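You operate a simulated robot arm through the tools that you are given. There is no shell and no other tool. Be economical: measure what you need, move in short steps, check, and stop when the job is done.

You are at the controls of a simulated two-armed robot. One attempt, no reset.

JOB
Move the picnic tumbler to the tea tray and wipe up the sticky patch.
Fine: pass the tumbler from one hand to the other on the way; use the orange cloth and put it back. Set down upright: what you pick out. What is to be rubbed or washed off counts as gone when no trace of it is left.
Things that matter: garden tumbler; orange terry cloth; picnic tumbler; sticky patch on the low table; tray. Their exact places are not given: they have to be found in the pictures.

The check looks at the end state, three seconds after you hand in, the way a careful person would. Anything else that was tipped, shoved, dropped, spilled or broken makes it a failure. Flat cloth is picked up by pressing the open fingertips on it (5 to 10 N) and closing them slowly along it; thin cloth reads only 2 to 8 mm in the jaws.

ROBOT AND FRAMES
Two 7-joint arms with two-finger parallel grippers on one trunk, on a base that drives. Base frame: it is fixed to the floor where the robot stands at the start and does not move with it; the origin is under the middle of the robot, x ahead of it, y to its left, z up; the surface under the hand at the start is at about z = 0.72. Readings come in m, degrees, newtons and seconds.
The left shoulder is at the start at [0.07, 0.163, 1.07], the right one opposite. With the tool pointing down near the work surface each hand reaches from about 0.38 to 0.88 m from the robot's upright axis, wherever it stands, measured 20 degrees to its own side. Places, roughly: sticky patch on the low table [0.5, -0.1, 0.7]; tray [0.5, -0.5, 0.7]. Payload 3.43 kg a hand.
The TCP of each hand is the grasp point between the finger pads, 0.034 m short of the fingertips. In the tool frame z runs along the fingers and y along their closing line. Largest opening 0.128 m; finger width 0.024, thickness 0.012; the body of the gripper, 0.048 by 0.13 m, starts 0.096 m behind the TCP.
Orientation is that of the tool frame in the base frame, as a unit quaternion [x, y, z, w]. With the fingers straight down and closing along the base's y, the tool's x points along the base's -x, its y along +y and its z along -z.

CONTROLS
- The arms move only by the tool servo_tool. It takes "left_motion", "right_motion" or both (then of equal length, played together; a hand with none holds still); each is a list of rows, each an object (a shift or turn left out is 0, a gripper value left out holds the last) with "jaw": the gripper command, from -1 (shut) to 1 (fully open), values between in proportion; "slide": the shift along the base's x, y, z in m, a list of three; "turn": the turn, a rotation vector about the base's x, y, z in rad, a list of three. In form: [{"jaw": jaw, "slide": [tx, ty, tz], "turn": [rx, ry, rz]}, ...]. A call has 1 to 20 rows; each row shifts and turns the commanded pose from where the row before left it. A row lasts 0.2 s, in which the tool goes at most 0.05 m and 8.6 degrees; a call with a longer step from one row to the next is refused whole, and so is a gripper value outside its range. Where a pose cannot be reached the arm comes as near as it can. A force on the tool above 40 N (or 10 N above the force at the start of the call, whichever is more), or a blocked arm, ends the call early, and 0.2 s more pass. The fingers move at their own pace (about 0.153 m/s each) and stop on an object; they squeeze with about 28 N. The grip force told is the motor's: it shows also when the fingers shut on nothing. Time passes only in rows, and 0.2 s behind the last, so rows that do not move let the fingers close. It gives the time, the measured TCP pose, the force on the tool (base axes), the opening and the grip force at its end, in the units of the frame above (readings bear some noise), with the torque about the TCP (base axes, N m) and any sound that the robot's microphone picked up.
- Cameras (640 x 400 px; columns grow to the right, rows downward): "scene" is now at [0.1444, -0.015, 1.2825]; the picture's right is [-0.24, -0.97, 0.00], its down [-0.72, 0.18, -0.68] and it looks along [0.66, -0.16, -0.74] (base axes); focal length 250 px, centre (320, 200). "left" rides on the left gripper at [0.076, 0.011, -0.16] in its tool frame; the picture's right is [-0.15, 0.99, 0.00], its down [-0.88, -0.13, -0.46] and it looks along [-0.45, -0.07, 0.89] (tool axes); focal length 234 px, centre (320, 200). "right" rides on the right gripper at [0.076, -0.011, -0.16] in its tool frame; the picture's right is [0.15, 0.99, 0.00], its down [-0.88, 0.13, -0.46] and it looks along [-0.45, 0.07, 0.89] (tool axes); focal length 234 px, centre (320, 200).
- snapshot(camera): a new picture of that camera. The clock stands still meanwhile.
- raise_lower(by): slides the trunk up (or, below 0, down) by that many m; the arms and the scene camera ride with it, the base frame stays. It gives what a move gives, with no picture.
- roll_base(legs): drives the robot by 1 to 6 legs, each [ahead, left, turn to the left] in m, m and degrees, along the robot's own axes; the way and the turn of a leg run together, so that a leg with both is an arc; at most 1.5 m and 180 degrees a leg. The arms and the cameras ride along, it lands a little off, and it stops where it bumps. It gives what a move gives.
- pan_tilt(pan, tilt): turns the head with the scene camera to pan (to the left, within 86 degrees either way) and tilt (down, from -29 to 69), counted from straight ahead of the robot. It gives what a move gives.
- probe_pixels(camera, pixels): for up to 12 pixels [column, row] of the newest picture of that camera ("zoom" is the newest enlarged one), the place [x, y, z] in the base frame of the surface seen there, good to about 0.003 m, but the place of the scene camera against the robot may be out by one fixed shift of up to 0.025 m in any direction. The clock stands still meanwhile.
- zoom(camera, box): a new picture of the part [left, top, right, bottom] of that camera's present view, enlarged. The clock stands still meanwhile.
- sign_off(): hands the job in; it is judged then, once.

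Go step by step. Measure first, check grasps and placings, and put right what went wrong. The budget is 80 turns and 70 pictures, counting those below and the enlarged ones. Unless the task says otherwise, let go and move clear before handing in, and close with one line.

The tools are called after "Emit:" as name(argument=value, ...) on one line, values as JSON. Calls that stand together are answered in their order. servo_tool: Moves the arms, as the interface text tells. Its arguments: {"type":"object","properties":{"left_motion":{"type":"array","items":{"type":"object","properties":{"jaw":{"type":"number"},"slide":{"type":"array","items":{"type":"number"}},"turn":{"type":"array","items":{"type":"number"}}}}},"right_motion":{"type":"array","items":{"type":"object","properties":{"jaw":{"type":"number"},"slide":{"type":"array","items":{"type":"number"}},"turn":{"type":"array","items":{"type":"number"}}}}}},"required":[]} The other tools are called the same way: raise_lower (by) slides the trunk up or down; roll_base (legs) drives the base; pan_tilt (pan, tilt) turns the head that bears the scene camera; snapshot (camera) takes a picture; probe_pixels (camera, pixels) gives the place of the surface under pixels of a picture; zoom (camera, box) takes an enlarged picture of a part of a camera's view; sign_off () hands the job in.

At the start:

```text
time_s: 0.0
left_eef_pos: [0.4127, 0.156, 1.0347]
left_tool_rot: [0.0, 1.0, 0.0, 0.0]
left_contact_force: [0.1, 0.2, 0.6]
left_torque: [-0.03, 0.02, 0.01]
left_width: 0.1281
left_finger_force: 0.1
right_eef_pos: [0.4359, -0.2868, 0.9904]
right_tool_rot: [0.0, 1.0, 0.0, 0.0]
right_contact_force: [-0.2, 0.4, 0.5]
right_torque: [0.01, -0.03, 0.02]
right_width: 0.1282
right_finger_force: 0.0
trunk travel left (down, up): [-0.55, 0.39]
robot x, y, heading: [0.0018, 0.0019, 0.1]
head pan, tilt: [-13.9, 47.5]
```

scene: 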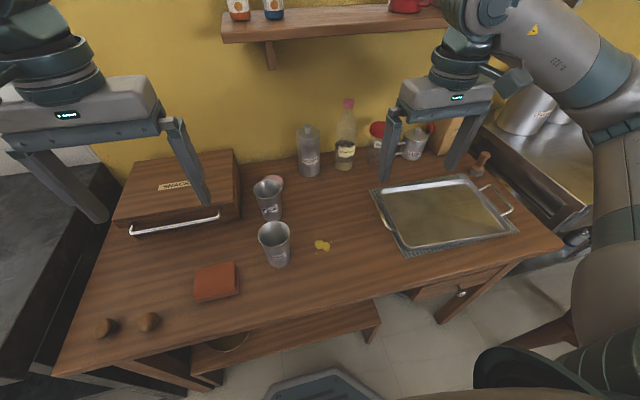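
right: 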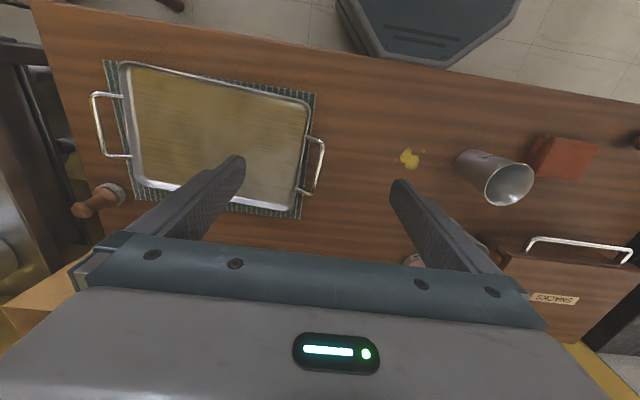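
left: 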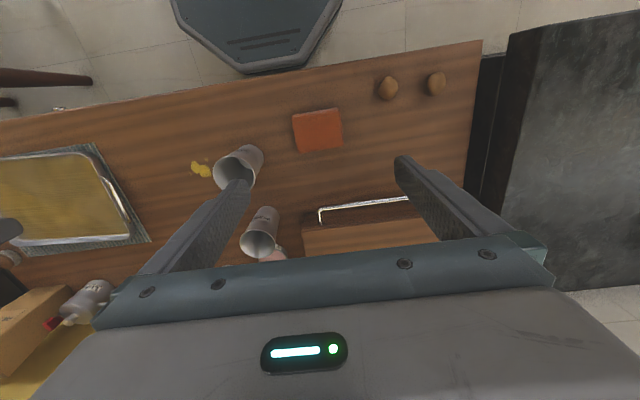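

Two metal tumblers show at scene (275,243) and (268,198), the cloth at (215,282), the patch at (322,245), and the tray at (447,212). I'll zoom in to read the labels and measure.

Emit:
zoom(camera="scene", box=[180, 160, 360, 310])

Emit:
probe_pixels(camera="scene", pixels=[[215, 282], [194, 300], [239, 291], [235, 263], [196, 267], [322, 245], [447, 212], [275, 262], [275, 222], [268, 218], [268, 180], [150, 322]])

Emit:
zoom(camera="left", box=[170, 90, 350, 270])

```text
2.67 times, centred on (270, 235) of scene
```

zoom: 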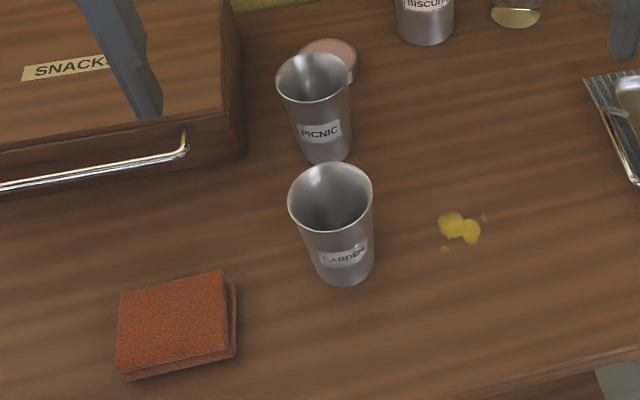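

```text
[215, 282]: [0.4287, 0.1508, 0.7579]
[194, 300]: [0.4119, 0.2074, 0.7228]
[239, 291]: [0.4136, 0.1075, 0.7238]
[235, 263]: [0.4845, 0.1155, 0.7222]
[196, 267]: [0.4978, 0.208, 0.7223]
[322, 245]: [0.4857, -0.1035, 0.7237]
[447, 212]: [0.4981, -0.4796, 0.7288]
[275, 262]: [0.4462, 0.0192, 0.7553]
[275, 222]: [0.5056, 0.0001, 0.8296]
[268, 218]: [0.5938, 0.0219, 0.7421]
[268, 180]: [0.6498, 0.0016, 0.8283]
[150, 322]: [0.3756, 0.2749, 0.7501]
```

```text
2.22 times, centred on (260, 180) of left
```

zoom: 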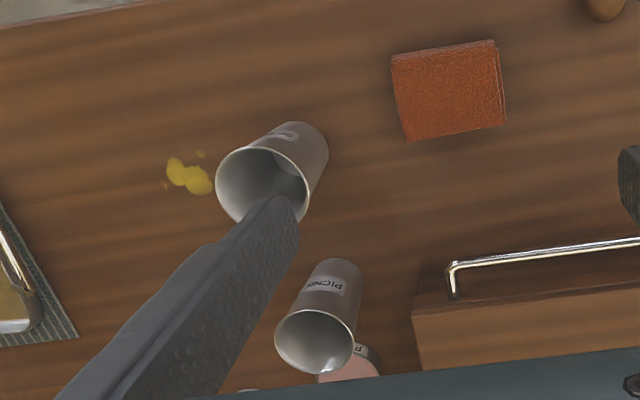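

The far cup reads PICNIC and the near one GARDEN. The orange square could be a leather-like item rather than the cloth, so I'll look closer and around the room.

Emit:
zoom(camera="scene", box=[180, 250, 260, 310])

Emit:
zoom(camera="scene", box=[360, 90, 560, 260])

Emit:
pan_tilt(pan=0, tilt=20)

Emit:
snapshot(camera="scene")

```text
6.67 times, centred on (220, 280) of scene
```

zoom: 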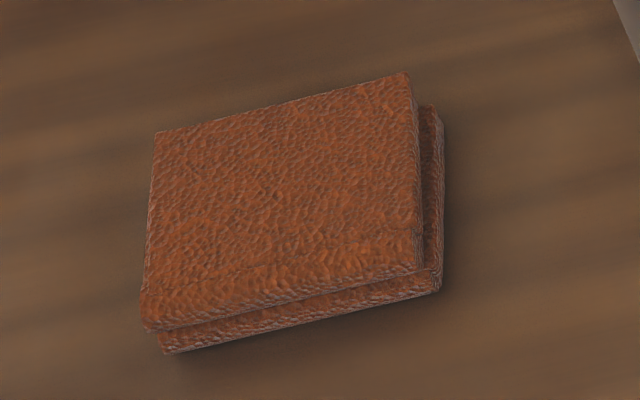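

```text
2.35 times, centred on (460, 175) of scene
```

zoom: 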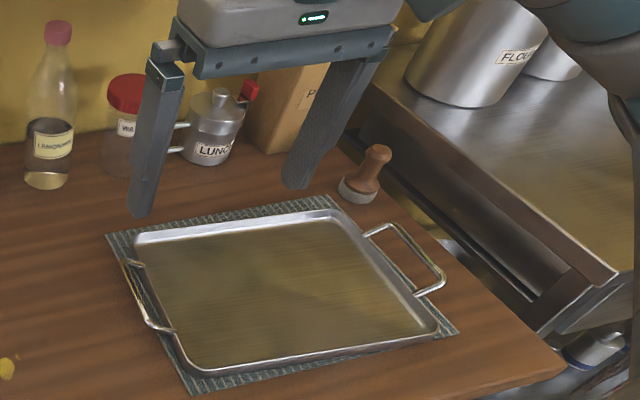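

```text
time_s: 0.9
left_eef_pos: [0.413, 0.1552, 1.0346]
left_tool_rot: [0.0, 1.0, 0.0, 0.0]
left_contact_force: [0.4, 0.4, -0.5]
left_torque: [0.01, -0.02, 0.0]
left_width: 0.1282
left_finger_force: 0.1
right_eef_pos: [0.4361, -0.2863, 0.9904]
right_tool_rot: [0.001, 1.0, 0.0, 0.0]
right_contact_force: [0.9, -0.4, -0.3]
right_torque: [0.0, -0.03, -0.02]
right_width: 0.1279
right_finger_force: 0.2
trunk travel left (down, up): [-0.55, 0.39]
robot x, y, heading: [-0.0031, 0.0011, -0.0]
head pan, tilt: [0.0, 20.0]
```

```text
62 pictures are left
```

scene: 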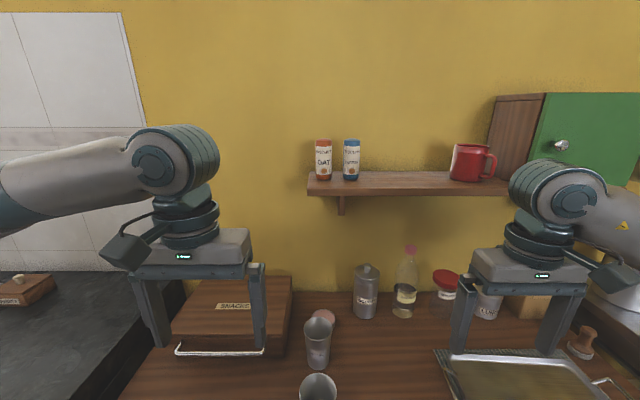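

The orange item is a folded terry cloth. I'll measure with the left wrist camera, which has no shift error: picnic rim around (258,244), cloth around (318,130), patch (200,170).

Emit:
probe_pixels(camera="left", pixels=[[241, 243], [276, 243], [258, 229], [258, 258], [270, 215], [294, 116], [336, 110], [341, 144], [302, 151], [200, 170], [237, 151], [214, 174]])

Emit:
probe_pixels(camera="right", pixels=[[409, 158], [220, 140], [130, 170], [300, 200], [310, 100], [115, 70], [215, 203], [480, 158], [565, 158], [530, 180], [350, 150], [311, 165]])

Emit:
pan_tilt(pan=0, tilt=50)

Emit:
snapshot(camera="scene")

```text
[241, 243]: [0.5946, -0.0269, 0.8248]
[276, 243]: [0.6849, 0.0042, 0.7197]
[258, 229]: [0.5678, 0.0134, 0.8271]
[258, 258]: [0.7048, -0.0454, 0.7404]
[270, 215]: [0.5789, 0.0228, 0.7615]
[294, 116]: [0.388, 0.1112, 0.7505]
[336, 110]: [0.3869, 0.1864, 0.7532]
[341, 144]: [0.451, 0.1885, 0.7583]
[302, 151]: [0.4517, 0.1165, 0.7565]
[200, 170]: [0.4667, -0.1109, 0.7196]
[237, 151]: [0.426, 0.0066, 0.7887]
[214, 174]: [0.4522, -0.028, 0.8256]
```

```text
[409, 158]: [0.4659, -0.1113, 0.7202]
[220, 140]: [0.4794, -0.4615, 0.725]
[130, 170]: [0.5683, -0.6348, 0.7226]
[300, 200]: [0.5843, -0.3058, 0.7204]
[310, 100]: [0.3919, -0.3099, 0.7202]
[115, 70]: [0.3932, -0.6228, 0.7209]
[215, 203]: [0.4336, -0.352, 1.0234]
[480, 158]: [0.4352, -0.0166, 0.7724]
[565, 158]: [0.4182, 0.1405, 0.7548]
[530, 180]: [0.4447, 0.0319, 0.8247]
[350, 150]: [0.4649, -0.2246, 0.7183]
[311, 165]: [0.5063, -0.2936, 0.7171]
```

```text
time_s: 1.9
left_eef_pos: [0.4123, 0.1553, 1.0341]
left_tool_rot: [0.0, 1.0, 0.0, -0.001]
left_contact_force: [-0.4, 0.5, 0.7]
left_torque: [0.03, 0.01, 0.01]
left_width: 0.1281
left_finger_force: 0.1
right_eef_pos: [0.4353, -0.2858, 0.9902]
right_tool_rot: [0.0, 1.0, 0.0, 0.0]
right_contact_force: [0.6, 0.3, 0.8]
right_torque: [-0.02, -0.01, -0.01]
right_width: 0.1281
right_finger_force: 0.1
trunk travel left (down, up): [-0.55, 0.39]
robot x, y, heading: [0.0016, -0.0011, -0.1]
head pan, tilt: [0.0, 50.0]
```

```text
61 pictures are left
```

scene: 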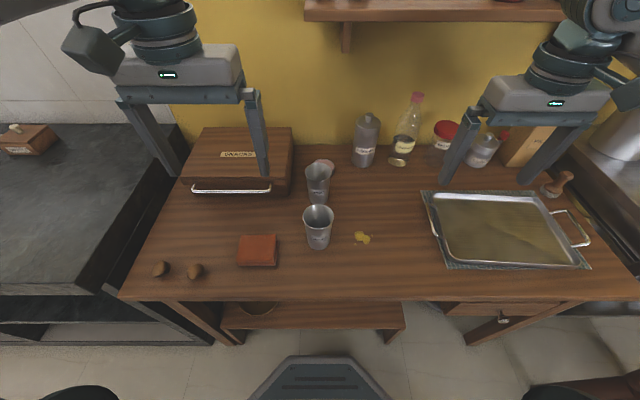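

Wrist versus scene on the patch gives a scene shift of about (+0.019,+0.007,+0.003). Next I'll measure the cups' rims with a scene zoom.

Emit:
zoom(camera="scene", box=[280, 150, 376, 260])

```text
3.64 times, centred on (328, 205) of scene
```

zoom: 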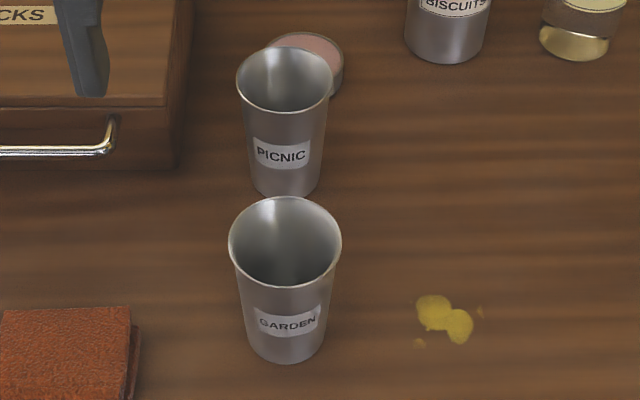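

Emit:
probe_pixels(camera="zoom", pixels=[[239, 85], [332, 83], [285, 113], [285, 185], [285, 130], [256, 180], [314, 180], [232, 245], [339, 245], [285, 285], [285, 355], [343, 60]])

Emit:
probe_pixels(camera="scene", pixels=[[230, 188], [292, 160], [270, 188], [325, 162], [364, 160], [403, 150], [397, 162], [500, 230], [450, 200], [520, 200], [550, 255], [450, 255]])

```text
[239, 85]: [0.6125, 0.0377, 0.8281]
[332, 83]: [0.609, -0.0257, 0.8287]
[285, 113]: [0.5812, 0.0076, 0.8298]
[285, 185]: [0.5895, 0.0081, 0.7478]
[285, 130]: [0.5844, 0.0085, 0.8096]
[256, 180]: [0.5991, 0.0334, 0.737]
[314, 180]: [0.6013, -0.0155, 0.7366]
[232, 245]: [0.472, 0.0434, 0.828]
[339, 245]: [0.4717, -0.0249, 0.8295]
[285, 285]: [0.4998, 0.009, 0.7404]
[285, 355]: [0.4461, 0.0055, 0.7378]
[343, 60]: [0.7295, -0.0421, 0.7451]
```

```text
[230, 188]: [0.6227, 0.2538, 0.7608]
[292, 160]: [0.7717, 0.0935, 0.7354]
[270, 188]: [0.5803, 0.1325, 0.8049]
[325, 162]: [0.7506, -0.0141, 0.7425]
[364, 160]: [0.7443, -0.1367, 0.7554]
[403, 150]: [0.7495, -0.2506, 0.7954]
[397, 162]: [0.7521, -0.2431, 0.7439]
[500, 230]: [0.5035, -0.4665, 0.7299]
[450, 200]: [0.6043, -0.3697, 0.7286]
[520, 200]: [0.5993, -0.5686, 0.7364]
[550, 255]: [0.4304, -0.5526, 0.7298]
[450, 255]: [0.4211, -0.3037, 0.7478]
```

Shift-corrected: picnic cup centre ≈ (0.593, 0.001), rim z 0.826 and Ø 0.065; garden ≈ (0.453, 0.004). The plan is to take picnic from above with the left hand closing along x, hand it to a tilted right hand, and set it on the tray. First I'll turn the left hand 90° above the cup.

Emit:
servo_tool(left_motion=[{"jaw": 0.6, "slide": [0.0164, -0.014, 0], "turn": [0, 0, -0.1428]}, {"slide": [0.0164, -0.014, 0], "turn": [0, 0, -0.1428]}, {"slide": [0.0164, -0.014, 0], "turn": [0, 0, -0.1428]}, {"slide": [0.0164, -0.014, 0], "turn": [0, 0, -0.1428]}, {"slide": [0.0164, -0.014, 0], "turn": [0, 0, -0.1428]}, {"slide": [0.0164, -0.014, 0], "turn": [0, 0, -0.1428]}, {"slide": [0.0164, -0.014, 0], "turn": [0, 0, -0.1428]}, {"slide": [0.0164, -0.014, 0], "turn": [0, 0, -0.1428]}, {"slide": [0.0164, -0.014, 0], "turn": [0, 0, -0.1428]}, {"slide": [0.0164, -0.014, 0], "turn": [0, 0, -0.1428]}, {"slide": [0.0164, -0.014, 0], "turn": [0, 0, -0.1428]}])

Emit:
snapshot(camera="left")

Emit:
snapshot(camera="scene")

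```text
time_s: 4.3
left_eef_pos: [0.5942, -0.0001, 1.0335]
left_tool_rot: [0.708, 0.706, 0.0, 0.0]
left_contact_force: [0.1, -0.9, -0.3]
left_torque: [0.0, 0.0, 0.01]
left_width: 0.1028
left_finger_force: 0.1
right_eef_pos: [0.4365, -0.2866, 0.9885]
right_tool_rot: [0.0, 1.0, 0.001, 0.0]
right_contact_force: [1.0, -1.0, 0.1]
right_torque: [0.03, 0.01, 0.03]
right_width: 0.1282
right_finger_force: 0.1
trunk travel left (down, up): [-0.55, 0.39]
robot x, y, heading: [0.0005, 0.002, -0.1]
head pan, tilt: [0.0, 50.0]
```

```text
59 pictures are left
```

left: 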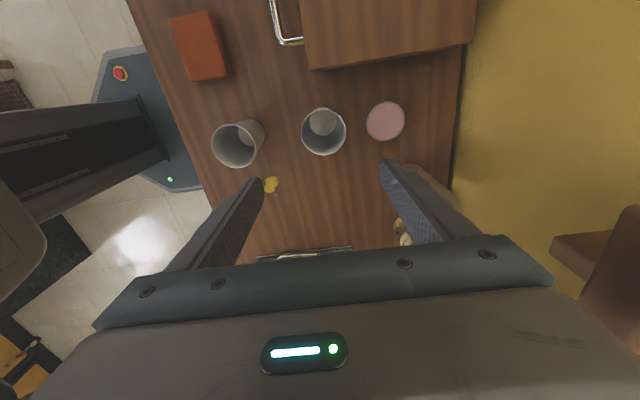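

```text
58 pictures are left
```

scene: 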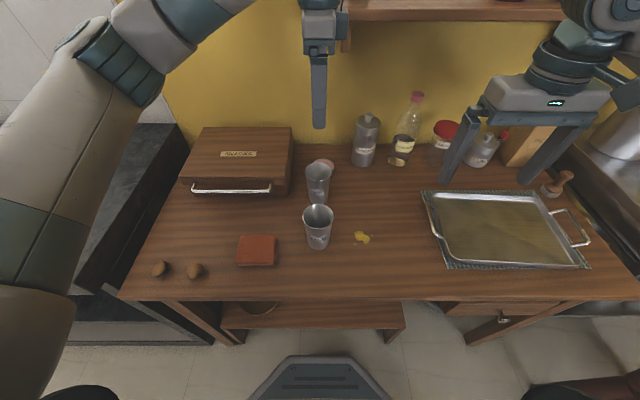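

The left camera now sees the picnic rim clearly, spanning about (302–346, 107–155). I'll probe it, and the garden rim too.

Emit:
probe_pixels(camera="left", pixels=[[303, 132], [346, 131], [324, 154], [324, 109], [309, 117], [339, 117], [310, 148], [338, 148], [213, 149], [238, 167], [256, 150], [367, 122]])

Emit:
zoom(camera="left", box=[200, 80, 420, 210])

```text
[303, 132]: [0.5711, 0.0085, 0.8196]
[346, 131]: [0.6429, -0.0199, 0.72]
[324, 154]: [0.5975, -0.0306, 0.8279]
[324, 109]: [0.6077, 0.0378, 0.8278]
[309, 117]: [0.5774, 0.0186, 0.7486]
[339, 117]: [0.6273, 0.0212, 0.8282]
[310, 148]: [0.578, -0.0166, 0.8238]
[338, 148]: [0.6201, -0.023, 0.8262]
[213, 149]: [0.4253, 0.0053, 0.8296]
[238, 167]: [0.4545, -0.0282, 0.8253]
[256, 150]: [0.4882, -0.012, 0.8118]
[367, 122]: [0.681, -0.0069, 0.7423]
```

```text
2.91 times, centred on (310, 145) of left
```

zoom: 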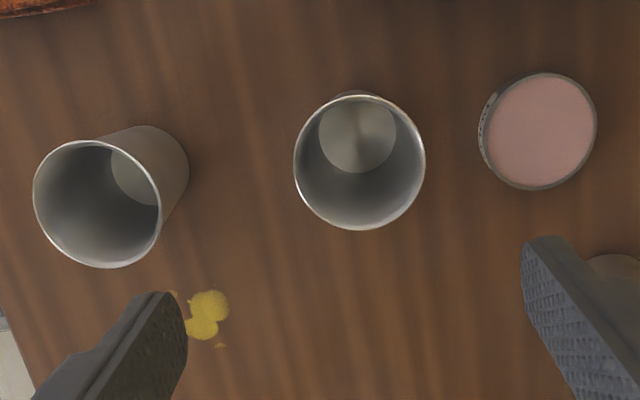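

Picnic centre is about (0.600, 0.003). I'll descend to TCP z ≈ 0.813 and close.

Emit:
servo_tool(left_motion=[{"slide": [0.006, 0.003, -0.01]}, {"slide": [0, 0, -0.035]}, {"slide": [0, 0, -0.035]}, {"slide": [0, 0, -0.035]}, {"slide": [0, 0, -0.035]}, {"slide": [0, 0, -0.035]}, {"slide": [0, 0, -0.025]}, {"slide": [0, 0, -0.01]}, {"slide": [0, 0, 0]}])

Emit:
snapshot(camera="left")

```text
time_s: 6.3
left_eef_pos: [0.6003, 0.0049, 0.8138]
left_tool_rot: [0.707, 0.707, 0.0, 0.0]
left_contact_force: [-0.4, 0.4, -0.4]
left_torque: [-0.02, 0.01, 0.01]
left_width: 0.1023
left_finger_force: 0.1
right_eef_pos: [0.4355, -0.2857, 0.9892]
right_tool_rot: [0.0, 1.0, 0.0, 0.0]
right_contact_force: [0.4, -0.5, -0.7]
right_torque: [0.01, 0.02, -0.02]
right_width: 0.128
right_finger_force: 0.0
trunk travel left (down, up): [-0.55, 0.39]
robot x, y, heading: [0.0022, -0.0005, 0.0]
head pan, tilt: [0.0, 50.0]
```

```text
56 pictures are left
```

left: 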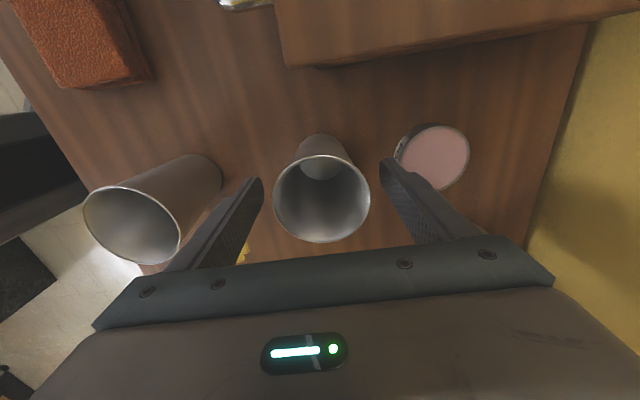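

The cup is centred between the fingers. I'll close and lift.

Emit:
servo_tool(left_motion=[{"jaw": 0.2}, {"jaw": -0.1}, {"jaw": -0.5}, {"jaw": -1}, {"slide": [0, 0, 0]}, {"slide": [0, 0, 0.02]}, {"slide": [0, 0, 0.04]}, {"slide": [0, 0, 0.04]}, {"slide": [0, 0, 0.04]}, {"slide": [0, 0, 0.04]}])

Emit:
snapshot(camera="scene")

```text
time_s: 8.5
left_eef_pos: [0.5973, 0.0039, 0.9951]
left_tool_rot: [0.707, 0.707, 0.001, 0.001]
left_contact_force: [0.0, 0.2, -1.2]
left_torque: [0.01, -0.02, -0.02]
left_width: 0.0685
left_finger_force: 28.3
right_eef_pos: [0.4362, -0.2867, 0.9909]
right_tool_rot: [0.0, 1.0, 0.0, 0.0]
right_contact_force: [-0.3, 0.1, -0.3]
right_torque: [0.0, -0.02, 0.0]
right_width: 0.1279
right_finger_force: 0.0
trunk travel left (down, up): [-0.55, 0.39]
robot x, y, heading: [-0.0042, -0.0008, 0.5]
head pan, tilt: [0.0, 50.0]
```

```text
55 pictures are left
```

scene: 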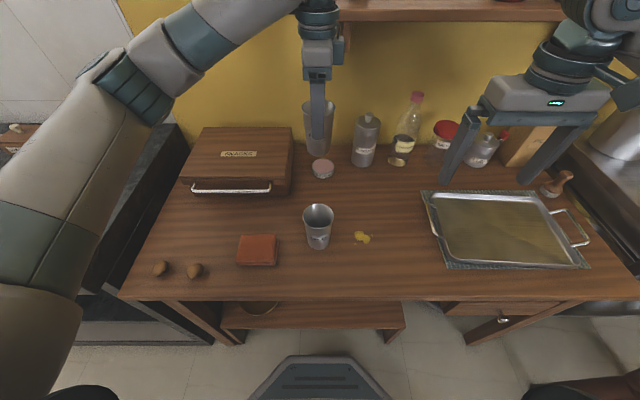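

The cup is held at width 0.0685. I'll carry it to y ≈ −0.10 and tilt the right hand 60° towards +x at standoff.

Emit:
servo_tool(left_motion=[{"slide": [0, -0.0149, 0]}, {"slide": [0, -0.0149, 0]}, {"slide": [0, -0.0149, 0]}, {"slide": [0, -0.0149, 0]}, {"slide": [0, -0.0149, 0]}, {"slide": [0, -0.0149, 0]}, {"slide": [0, -0.0149, 0]}, {}], right_motion=[{"slide": [0.002, 0, -0.006], "turn": [0, -0.1496, 0]}, {"slide": [0.002, 0, -0.006], "turn": [0, -0.1496, 0]}, {"slide": [0.002, 0, -0.006], "turn": [0, -0.1496, 0]}, {"slide": [0.002, 0, -0.006], "turn": [0, -0.1496, 0]}, {"slide": [0.002, 0, -0.006], "turn": [0, -0.1496, 0]}, {"slide": [0.002, 0, -0.006], "turn": [0, -0.1496, 0]}, {"slide": [0.002, 0, -0.004], "turn": [0, -0.1496, 0]}, {}])

Emit:
snapshot(camera="scene")

Emit:
snapshot(camera="right")

```text
time_s: 10.3
left_eef_pos: [0.6, -0.0989, 0.9943]
left_tool_rot: [0.707, 0.707, 0.0, 0.0]
left_contact_force: [-0.1, 0.3, -1.4]
left_torque: [0.01, -0.01, -0.03]
left_width: 0.0686
left_finger_force: 27.5
right_eef_pos: [0.5763, -0.3134, 0.9887]
right_tool_rot: [0.0, 0.866, 0.0, 0.5]
right_contact_force: [1.2, -0.4, 0.1]
right_torque: [0.01, -0.01, -0.02]
right_width: 0.1282
right_finger_force: 0.1
right hand out of reach, approached as far as the arm can: row 3, 4, 5, 6, 7
trunk travel left (down, up): [-0.55, 0.39]
robot x, y, heading: [-0.0033, 0.0011, 0.1]
head pan, tilt: [0.0, 50.0]
```

```text
54 pictures are left
```

scene: 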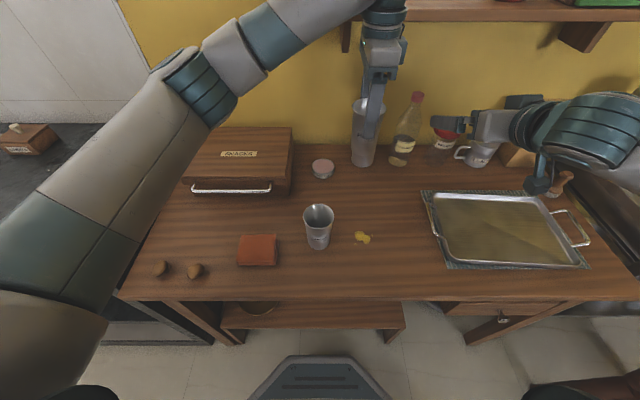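

```text
53 pictures are left
```

right: 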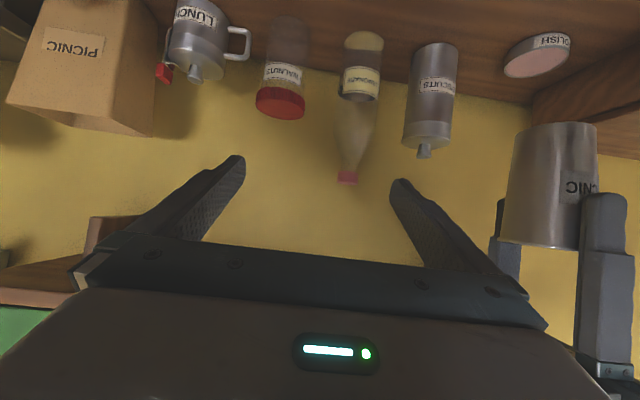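

The right arm couldn't fold in that close; it settled at x 0.576. Instead I'll bring the right hand forward and under, then lower the cup between its open fingers from above. First: left up, right to about (0.62, −0.31, 0.916).

Emit:
servo_tool(left_motion=[{"slide": [0.004, -0.01, 0.025]}, {"slide": [0.004, -0.01, 0.025]}, {"slide": [0.004, -0.01, 0.025]}, {"slide": [0.004, -0.01, 0.025]}, {"slide": [0.004, -0.01, 0.026]}, {}], right_motion=[{"slide": [0.009, 0, -0.015]}, {"slide": [0.009, 0, -0.015]}, {"slide": [0.009, 0, -0.015]}, {"slide": [0.009, 0, -0.015]}, {"slide": [0.008, 0, -0.013]}, {}])

```text
time_s: 11.7
left_eef_pos: [0.6173, -0.1496, 1.1185]
left_tool_rot: [0.707, 0.707, 0.0, -0.001]
left_contact_force: [1.1, 0.0, -0.1]
left_torque: [0.01, -0.03, -0.02]
left_width: 0.0685
left_finger_force: 27.8
right_eef_pos: [0.6206, -0.3138, 0.9146]
right_tool_rot: [0.001, 0.866, -0.001, 0.5]
right_contact_force: [-0.1, -0.8, 1.5]
right_torque: [0.01, 0.01, 0.01]
right_width: 0.1281
right_finger_force: 0.0
trunk travel left (down, up): [-0.55, 0.39]
robot x, y, heading: [0.0009, 0.0023, 0.0]
head pan, tilt: [0.0, 50.0]
```

Both reached their poses. Now I'll slide the right hand under the cup to y ≈ −0.15.

Emit:
servo_tool(right_motion=[{"slide": [0, 0.033, 0]}, {"slide": [0, 0.033, 0]}, {"slide": [0, 0.033, 0]}, {"slide": [0, 0.033, 0]}, {"slide": [0, 0.032, 0]}, {}])

Emit:
snapshot(camera="scene")

Emit:
snapshot(camera="right")

```text
time_s: 13.1
left_eef_pos: [0.6182, -0.1508, 1.1198]
left_tool_rot: [0.707, 0.708, 0.0, 0.0]
left_contact_force: [0.4, -0.1, -1.5]
left_torque: [0.05, 0.0, 0.0]
left_width: 0.0686
left_finger_force: 28.7
right_eef_pos: [0.6179, -0.148, 0.9157]
right_tool_rot: [0.0, 0.866, 0.001, 0.5]
right_contact_force: [0.1, 0.1, -0.4]
right_torque: [-0.01, -0.01, 0.04]
right_width: 0.1281
right_finger_force: 0.0
trunk travel left (down, up): [-0.55, 0.39]
robot x, y, heading: [0.0022, 0.0027, 0.1]
head pan, tilt: [0.0, 50.0]
```

```text
52 pictures are left
```

scene: 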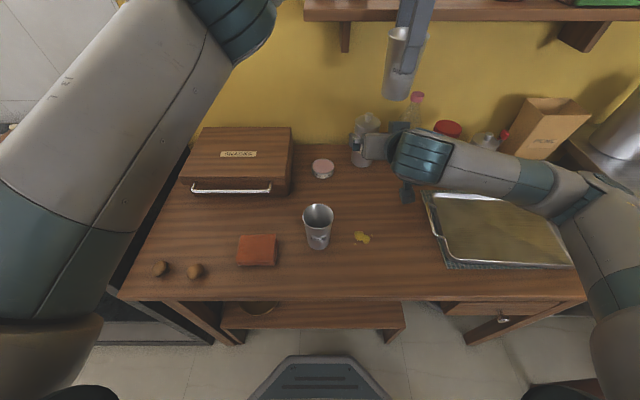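

```text
51 pictures are left
```

right: 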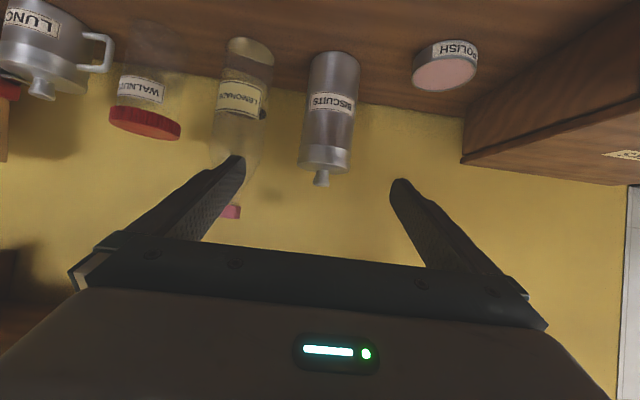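

The right fingers are centred below the cup. Lowering the cup between them.

Emit:
servo_tool(left_motion=[{"slide": [0, 0.002, -0.03]}, {"slide": [0, 0, -0.03]}, {"slide": [0, 0, -0.03]}, {"slide": [0, 0, -0.03]}, {"slide": [0, 0, -0.025]}, {"slide": [0, 0, -0.015]}, {}])

Emit:
snapshot(camera="right")

Emit:
zoom(camera="scene", box=[280, 30, 500, 200])

```text
time_s: 14.7
left_eef_pos: [0.618, -0.149, 0.9596]
left_tool_rot: [0.707, 0.707, -0.001, 0.0]
left_contact_force: [0.7, 0.3, -1.2]
left_torque: [0.0, 0.0, -0.01]
left_width: 0.0685
left_finger_force: 27.6
right_eef_pos: [0.6183, -0.148, 0.9158]
right_tool_rot: [0.0, 0.866, 0.0, 0.5]
right_contact_force: [-0.1, 0.2, -0.3]
right_torque: [0.0, 0.01, 0.02]
right_width: 0.1281
right_finger_force: 0.2
trunk travel left (down, up): [-0.55, 0.39]
robot x, y, heading: [-0.0005, -0.0023, -0.4]
head pan, tilt: [0.0, 50.0]
```

```text
50 pictures are left
```

right: 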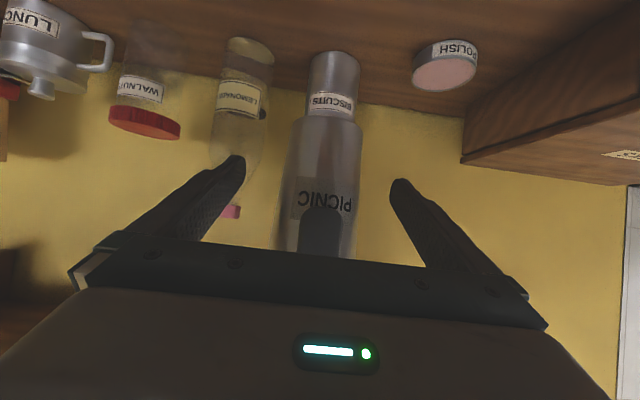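

```text
2.35 times, centred on (390, 115) of scene
```

zoom: 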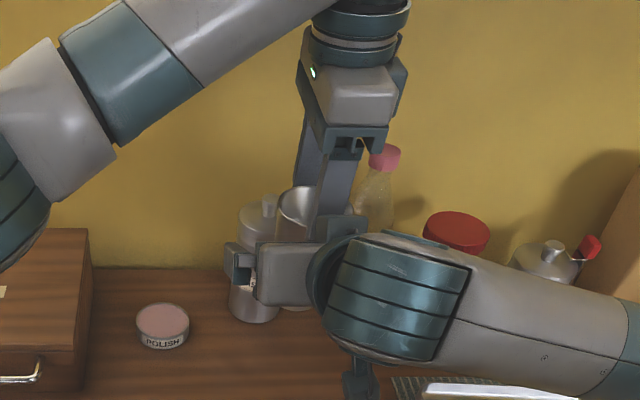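

The cup sits between the right fingers. I'll close the right hand on it first.

Emit:
servo_tool(right_motion=[{"jaw": 0.4}, {"jaw": 0.0}, {"jaw": -0.4}, {"jaw": -1}, {}, {}])

```text
time_s: 16.1
left_eef_pos: [0.6181, -0.1481, 0.9595]
left_tool_rot: [0.707, 0.707, 0.0, -0.001]
left_contact_force: [-1.7, 6.7, 0.5]
left_torque: [0.03, 0.03, -0.04]
left_width: 0.0685
left_finger_force: 28.6
right_eef_pos: [0.6188, -0.1492, 0.9146]
right_tool_rot: [0.0, 0.866, -0.001, 0.5]
right_contact_force: [1.2, -5.5, 0.1]
right_torque: [0.26, 0.04, 0.0]
right_width: 0.0615
right_finger_force: 27.8
trunk travel left (down, up): [-0.55, 0.39]
robot x, y, heading: [-0.0033, 0.0022, 0.2]
head pan, tilt: [0.0, 50.0]
```

The right hand has it at width 0.0615 and 28 N. I'll release the left a little and lift it straight up.

Emit:
servo_tool(left_motion=[{"jaw": 0.25}, {"jaw": 0.38}, {}, {"slide": [0, 0, 0.02]}, {"slide": [0, 0, 0.03]}, {"slide": [0, 0, 0.04]}, {"slide": [0, 0, 0.04]}, {"slide": [0, 0, 0.04]}])

Emit:
snapshot(camera="left")

Emit:
snapshot(camera="right")

```text
time_s: 17.9
left_eef_pos: [0.6186, -0.149, 1.1324]
left_tool_rot: [0.707, 0.707, 0.0, 0.0]
left_contact_force: [-0.2, -0.3, -0.1]
left_torque: [0.0, -0.01, 0.01]
left_width: 0.0882
left_finger_force: 0.0
right_eef_pos: [0.6171, -0.1489, 0.9152]
right_tool_rot: [0.0, 0.866, 0.001, 0.499]
right_contact_force: [-0.4, 0.1, 0.0]
right_torque: [-0.02, 0.0, 0.0]
right_width: 0.0616
right_finger_force: 27.5
trunk travel left (down, up): [-0.55, 0.39]
robot x, y, heading: [0.001, 0.002, -0.3]
head pan, tilt: [0.0, 50.0]
```

```text
48 pictures are left
```

left: 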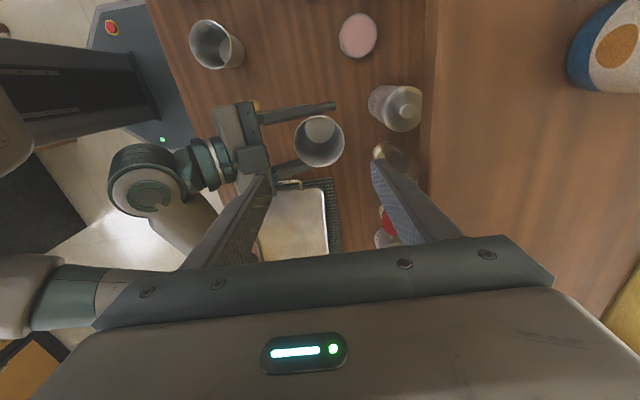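

```text
47 pictures are left
```

right: 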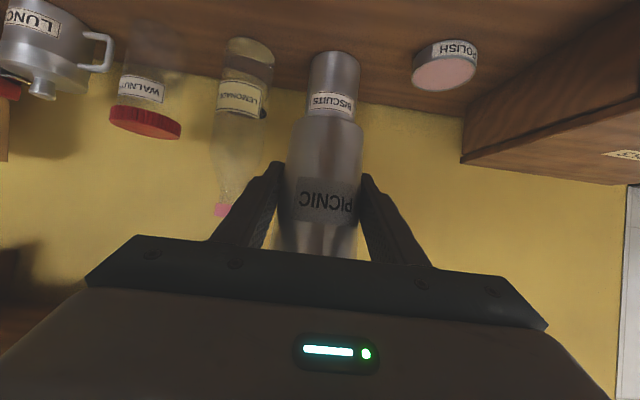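

The handover worked. Next: withdraw the left hand, and carry the cup over the tray at about (0.51, −0.46).

Emit:
servo_tool(left_motion=[{"slide": [-0.02, 0.035, 0]}, {"slide": [-0.02, 0.035, 0]}, {"slide": [-0.02, 0.035, 0]}, {"slide": [-0.02, 0.035, -0.01]}, {"slide": [-0.02, 0.035, -0.02]}, {"slide": [-0.02, 0.035, -0.02]}, {"slide": [-0.02, 0.035, -0.02]}, {"slide": [-0.02, 0.035, -0.02]}, {"slide": [-0.02, 0.02, 0]}, {}], right_motion=[{"slide": [0, -0.03, 0]}, {"slide": [0, -0.035, 0]}, {"slide": [0, -0.04, 0]}, {"slide": [-0.01, -0.04, 0]}, {"slide": [-0.02, -0.04, 0]}, {"slide": [-0.025, -0.04, 0]}, {"slide": [-0.025, -0.04, -0.01]}, {"slide": [-0.02, -0.03, -0.01]}, {"slide": [-0.007, -0.016, -0.01]}, {}])

Emit:
snapshot(camera="scene")

Emit:
snapshot(camera="right")

```text
time_s: 20.1
left_eef_pos: [0.4381, 0.1523, 1.0407]
left_tool_rot: [0.707, 0.707, -0.001, -0.001]
left_contact_force: [0.4, -0.4, -1.0]
left_torque: [-0.01, -0.01, -0.01]
left_width: 0.0881
left_finger_force: 0.2
right_eef_pos: [0.5117, -0.4622, 0.8842]
right_tool_rot: [0.0, 0.867, 0.0, 0.499]
right_contact_force: [0.6, -0.3, -0.5]
right_torque: [-0.04, 0.01, 0.0]
right_width: 0.0613
right_finger_force: 27.3
trunk travel left (down, up): [-0.55, 0.39]
robot x, y, heading: [-0.0015, -0.0008, 0.2]
head pan, tilt: [0.0, 50.0]
```

```text
46 pictures are left
```

scene: 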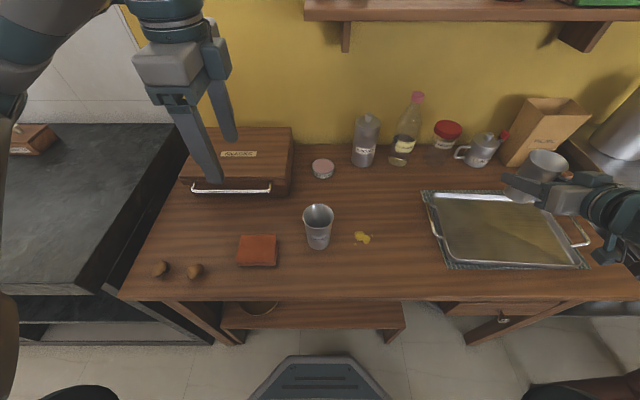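

```text
45 pictures are left
```

right: 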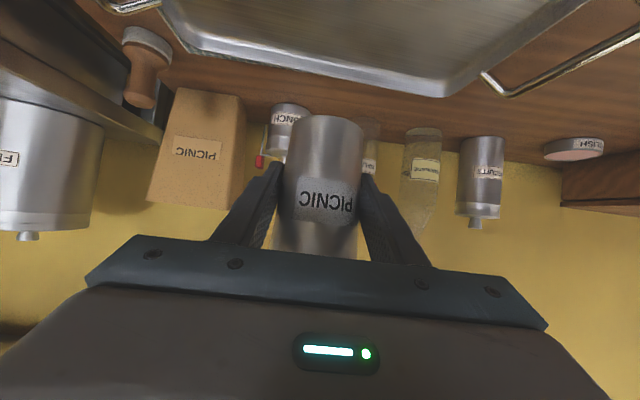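

The cup is over the tray interior. Lowering to just above the tray, then easing down.

Emit:
servo_tool(right_motion=[{"slide": [-0.005, 0, -0.03]}, {"slide": [0, 0, -0.03]}, {"slide": [0, 0, -0.025]}, {"slide": [0, 0, -0.012]}, {"slide": [0, 0, -0.004]}, {}])

Emit:
zoom(camera="scene", box=[420, 120, 640, 280])

```text
time_s: 20.8
left_eef_pos: [0.4364, 0.1529, 1.0441]
left_tool_rot: [0.707, 0.707, -0.001, 0.002]
left_contact_force: [0.2, -0.4, -1.2]
left_torque: [0.04, 0.05, -0.04]
left_width: 0.0884
left_finger_force: 0.1
right_eef_pos: [0.4302, -0.5091, 0.7614]
right_tool_rot: [-0.016, 0.917, -0.05, 0.396]
right_contact_force: [-12.8, 2.3, 22.0]
right_torque: [0.72, 0.08, 0.39]
right_width: 0.0558
right_finger_force: 27.8
right hand out of reach, approached as far as the arm can: row 1, 3
trunk travel left (down, up): [-0.55, 0.39]
robot x, y, heading: [-0.0023, -0.0023, 0.1]
head pan, tilt: [0.0, 50.0]
stopped in row 3 (right hand): the force on the tool passed its limit at 71 N (the readings are from after the stop); the commanded pose is now the measured one
```

```text
2.50 times, centred on (530, 200) of scene
```

zoom: 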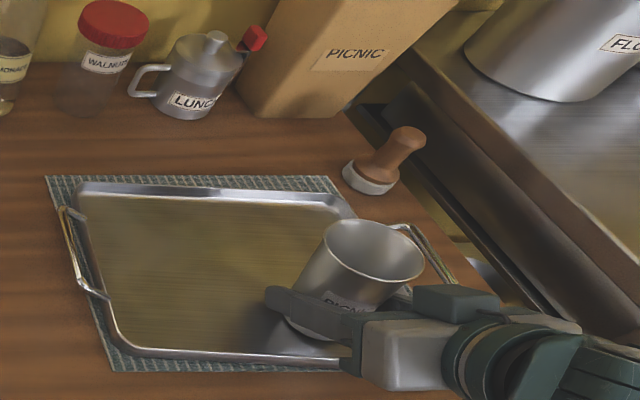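

The arm reconfigured and pressed the cup down at (0.43, −0.51), tilted. I'll back straight up gently, then check.

Emit:
servo_tool(right_motion=[{"slide": [0.003, 0, 0.01]}, {"slide": [0.005, 0, 0.015]}, {"slide": [0.008, 0, 0.02]}, {"slide": [0.01, 0, 0.02]}, {"slide": [0.01, 0, 0.02]}, {}])

Emit:
zoom(camera="scene", box=[420, 120, 640, 280])

Emit:
snapshot(camera="right")

```text
time_s: 22.2
left_eef_pos: [0.4367, 0.1523, 1.0417]
left_tool_rot: [0.708, 0.706, 0.0, 0.0]
left_contact_force: [0.1, 0.1, 0.6]
left_torque: [0.04, -0.01, 0.02]
left_width: 0.0882
left_finger_force: 0.0
right_eef_pos: [0.4674, -0.5098, 0.8435]
right_tool_rot: [-0.016, 0.917, -0.05, 0.395]
right_contact_force: [0.2, -0.5, -0.7]
right_torque: [0.01, 0.02, -0.05]
right_width: 0.0559
right_finger_force: 28.1
trunk travel left (down, up): [-0.55, 0.39]
robot x, y, heading: [-0.0019, -0.0024, 0.1]
head pan, tilt: [0.0, 50.0]
```

```text
2.50 times, centred on (530, 200) of scene
```

zoom: 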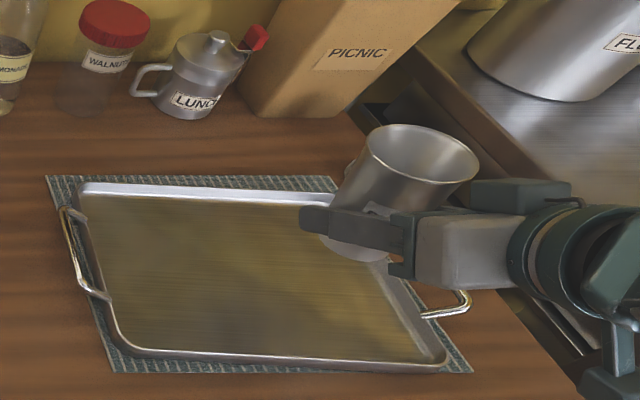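

```text
42 pictures are left
```

right: 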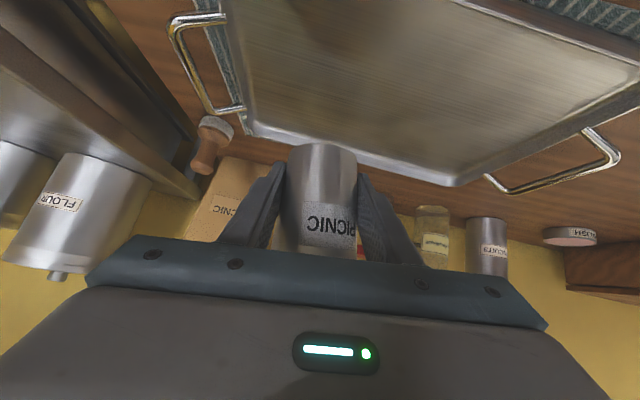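

The tray hasn't moved, but the cup slipped and tilted in the grip. I'll measure its rim and base in the scene zoom and the wrist view.

Emit:
probe_pixels(camera="zoom", pixels=[[361, 150], [476, 180], [420, 126], [410, 180], [420, 205], [340, 200], [455, 200], [400, 200], [325, 245], [360, 258], [345, 170], [385, 195]])

Emit:
probe_pixels(camera="right", pixels=[[322, 150], [322, 175], [322, 200], [322, 225], [322, 245], [295, 160], [350, 160], [300, 190], [345, 190], [310, 240], [350, 240], [268, 180]])

Emit:
zoom(camera="right", box=[220, 100, 430, 270])

```text
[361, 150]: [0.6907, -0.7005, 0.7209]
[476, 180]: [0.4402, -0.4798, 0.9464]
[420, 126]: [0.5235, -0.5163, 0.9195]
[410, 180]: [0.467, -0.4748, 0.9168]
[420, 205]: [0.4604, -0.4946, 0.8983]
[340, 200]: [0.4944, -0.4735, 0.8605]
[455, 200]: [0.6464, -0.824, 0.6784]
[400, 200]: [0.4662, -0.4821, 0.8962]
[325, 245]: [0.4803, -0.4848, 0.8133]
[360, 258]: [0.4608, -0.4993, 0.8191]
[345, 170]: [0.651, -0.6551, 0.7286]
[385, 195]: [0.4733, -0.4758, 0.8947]
```

```text
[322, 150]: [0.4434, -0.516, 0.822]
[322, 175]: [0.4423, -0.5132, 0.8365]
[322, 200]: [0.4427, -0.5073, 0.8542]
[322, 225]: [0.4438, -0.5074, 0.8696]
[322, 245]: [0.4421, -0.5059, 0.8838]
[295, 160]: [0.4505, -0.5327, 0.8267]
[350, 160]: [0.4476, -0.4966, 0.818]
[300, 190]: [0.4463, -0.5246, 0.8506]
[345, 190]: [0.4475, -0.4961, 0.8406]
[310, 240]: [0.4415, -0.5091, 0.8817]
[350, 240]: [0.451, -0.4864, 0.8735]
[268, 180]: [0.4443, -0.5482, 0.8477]
```

```text
2.35 times, centred on (325, 185) of right
```

zoom: 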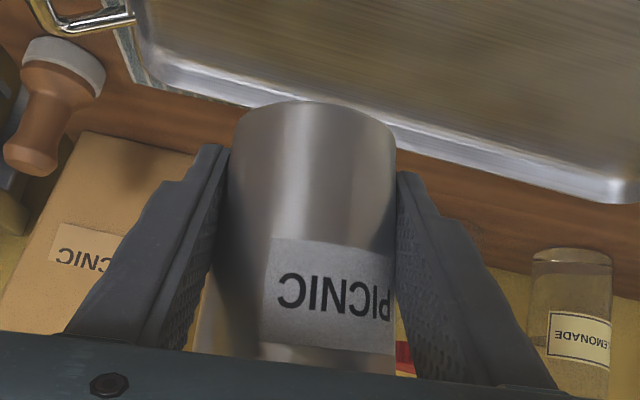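

The cup leans about 6–8° toward +y and 4° forward, matching the hand's roll. I'll level the hand and move over the tray middle, then use the trunk to lower so the arm can't reconfigure.

Emit:
servo_tool(right_motion=[{"slide": [0.01, 0.01, 0.01], "turn": [0.026, -0.015, 0]}, {"slide": [0.01, 0.01, 0.01], "turn": [0.026, -0.015, 0]}, {"slide": [0.01, 0.01, 0.01], "turn": [0.026, -0.015, 0]}, {"slide": [0.01, 0.01, 0.01], "turn": [0.026, -0.015, 0]}, {"slide": [0.01, 0.005, 0]}, {}])

Emit:
snapshot(camera="right")

Emit:
zoom(camera="scene", box=[420, 120, 640, 280])

```text
time_s: 23.6
left_eef_pos: [0.4381, 0.1515, 1.0404]
left_tool_rot: [0.707, 0.707, 0.001, 0.0]
left_contact_force: [0.3, -0.6, -0.7]
left_torque: [-0.01, -0.02, 0.01]
left_width: 0.0885
left_finger_force: 0.0
right_eef_pos: [0.5176, -0.4634, 0.8844]
right_tool_rot: [0.007, 0.907, -0.003, 0.421]
right_contact_force: [-0.5, 0.2, -1.1]
right_torque: [0.01, 0.0, -0.03]
right_width: 0.0556
right_finger_force: 28.0
trunk travel left (down, up): [-0.55, 0.39]
robot x, y, heading: [-0.0007, -0.0008, 0.1]
head pan, tilt: [0.0, 50.0]
```

```text
40 pictures are left
```

right: 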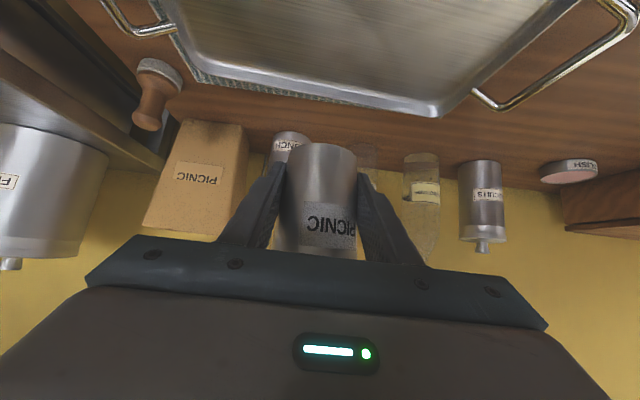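

```text
2.50 times, centred on (530, 200) of scene
```

zoom: 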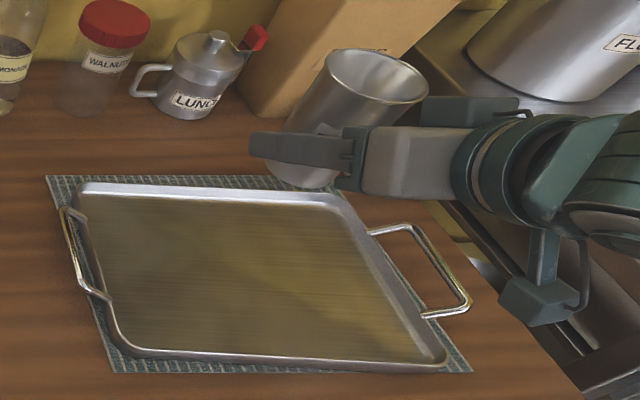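

Now level-ish. I'll probe the cup sides and base to check that it's upright and find the base height.

Emit:
probe_pixels(camera="right", pixels=[[320, 148], [320, 170], [320, 195], [320, 220], [320, 240], [291, 152], [353, 155], [287, 175], [355, 175], [278, 235], [355, 215], [278, 180]])

Emit:
probe_pixels(camera="zoom", pixels=[[325, 70], [426, 92], [375, 50], [365, 99], [395, 103], [345, 92], [411, 63], [280, 175], [320, 186], [300, 182], [305, 110], [410, 101]])

```text
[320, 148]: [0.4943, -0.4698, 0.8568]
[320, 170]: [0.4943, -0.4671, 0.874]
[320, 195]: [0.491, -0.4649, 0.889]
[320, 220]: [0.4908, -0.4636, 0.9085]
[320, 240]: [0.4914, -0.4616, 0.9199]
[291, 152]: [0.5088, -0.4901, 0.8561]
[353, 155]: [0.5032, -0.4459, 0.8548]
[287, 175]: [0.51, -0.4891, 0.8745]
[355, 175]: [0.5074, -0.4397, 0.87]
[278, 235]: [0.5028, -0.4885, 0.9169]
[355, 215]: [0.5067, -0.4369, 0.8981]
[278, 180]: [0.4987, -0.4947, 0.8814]
```

```text
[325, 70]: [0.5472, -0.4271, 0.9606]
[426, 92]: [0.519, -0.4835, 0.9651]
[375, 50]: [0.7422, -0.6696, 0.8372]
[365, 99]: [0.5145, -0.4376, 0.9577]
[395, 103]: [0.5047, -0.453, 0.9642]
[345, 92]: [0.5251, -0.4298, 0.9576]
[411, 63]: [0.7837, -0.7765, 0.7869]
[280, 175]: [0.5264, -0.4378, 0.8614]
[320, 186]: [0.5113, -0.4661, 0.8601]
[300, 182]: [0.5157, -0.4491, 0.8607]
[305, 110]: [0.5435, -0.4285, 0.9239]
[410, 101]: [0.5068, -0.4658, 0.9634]
```

The base is at z ≈ 0.857 and the cup leans about 3° to +y and 2° forward. I'll trim that, then ride the trunk down most of the way.

Emit:
servo_tool(right_motion=[{"turn": [0.025, -0.017, 0]}, {"turn": [0.025, -0.017, 0]}, {}])

Emit:
raise_lower(by=-0.1)

Emit:
snapshot(camera="scene")

Emit:
snapshot(camera="right")

```text
time_s: 24.4
left_eef_pos: [0.438, 0.1524, 1.0419]
left_tool_rot: [0.707, 0.707, 0.0, -0.001]
left_contact_force: [-0.6, -0.9, 0.6]
left_torque: [0.0, 0.01, -0.01]
left_width: 0.0883
left_finger_force: 0.0
right_eef_pos: [0.5184, -0.464, 0.8826]
right_tool_rot: [0.018, 0.899, 0.02, 0.437]
right_contact_force: [-0.8, -0.6, -1.5]
right_torque: [0.0, 0.01, -0.04]
right_width: 0.0559
right_finger_force: 28.1
trunk travel left (down, up): [-0.55, 0.39]
robot x, y, heading: [-0.0016, 0.001, -0.1]
head pan, tilt: [0.0, 50.0]
```

```text
time_s: 25.8
left_eef_pos: [0.4373, 0.1526, 0.9419]
left_tool_rot: [0.707, 0.707, 0.0, 0.0]
left_contact_force: [-0.3, 0.4, -1.0]
left_torque: [0.0, -0.02, -0.02]
left_width: 0.0884
left_finger_force: 0.3
right_eef_pos: [0.5167, -0.4637, 0.7829]
right_tool_rot: [0.017, 0.9, 0.02, 0.436]
right_contact_force: [-0.5, -0.1, -1.8]
right_torque: [-0.02, 0.01, -0.01]
right_width: 0.0559
right_finger_force: 28.3
trunk travel left (down, up): [-0.45, 0.49]
robot x, y, heading: [-0.0014, -0.0017, 0.1]
head pan, tilt: [0.0, 50.0]
```

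```text
38 pictures are left
```

scene: 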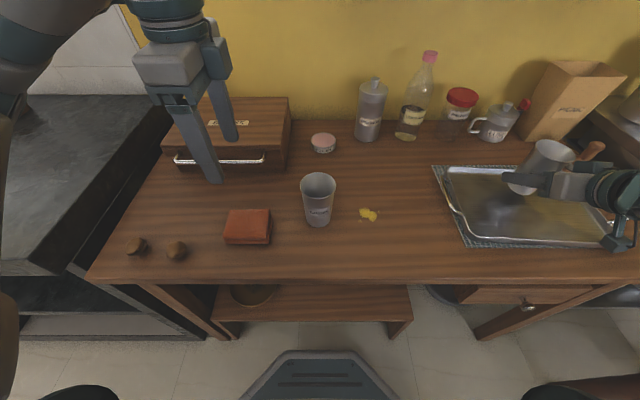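

```text
37 pictures are left
```

right: 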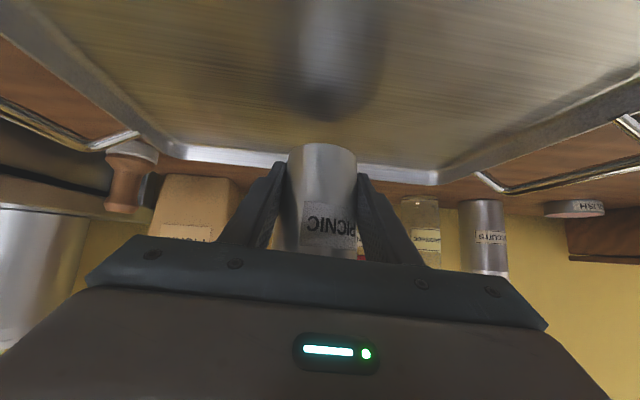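

Nicely over the tray. I'll measure the remaining gap between the base and the tray surface.

Emit:
probe_pixels(camera="right", pixels=[[320, 147], [300, 148], [345, 150], [250, 100], [400, 120], [320, 240], [320, 200]])

Emit:
raise_lower(by=-0.02)

Emit:
zoom(camera="scene", box=[440, 100, 640, 260])

```text
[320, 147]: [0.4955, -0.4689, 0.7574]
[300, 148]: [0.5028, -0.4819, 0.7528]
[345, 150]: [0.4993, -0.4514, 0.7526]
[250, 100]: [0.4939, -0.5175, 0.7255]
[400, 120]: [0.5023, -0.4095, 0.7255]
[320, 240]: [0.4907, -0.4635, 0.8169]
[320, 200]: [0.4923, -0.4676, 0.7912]
```

```text
time_s: 26.4
left_eef_pos: [0.4373, 0.1521, 0.9224]
left_tool_rot: [0.707, 0.707, 0.0, -0.001]
left_contact_force: [0.3, 0.3, 0.1]
left_torque: [-0.01, -0.01, 0.03]
left_width: 0.0883
left_finger_force: 0.1
right_eef_pos: [0.5179, -0.4631, 0.7642]
right_tool_rot: [0.018, 0.899, 0.019, 0.437]
right_contact_force: [-0.7, -0.1, -1.1]
right_torque: [0.0, 0.01, -0.02]
right_width: 0.0556
right_finger_force: 27.5
trunk travel left (down, up): [-0.43, 0.51]
robot x, y, heading: [-0.0004, 0.0014, 0.1]
head pan, tilt: [0.0, 50.0]
```

```text
2.50 times, centred on (540, 180) of scene
```

zoom: 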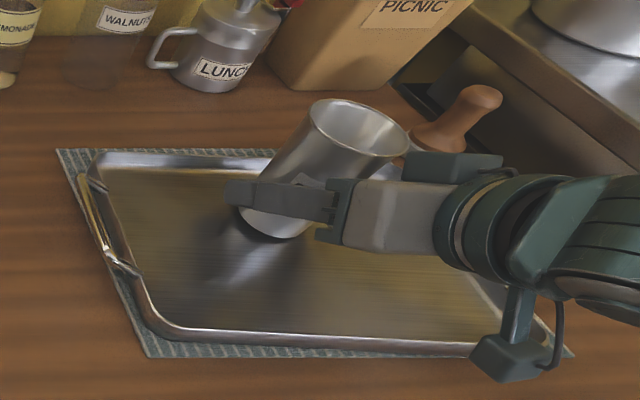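

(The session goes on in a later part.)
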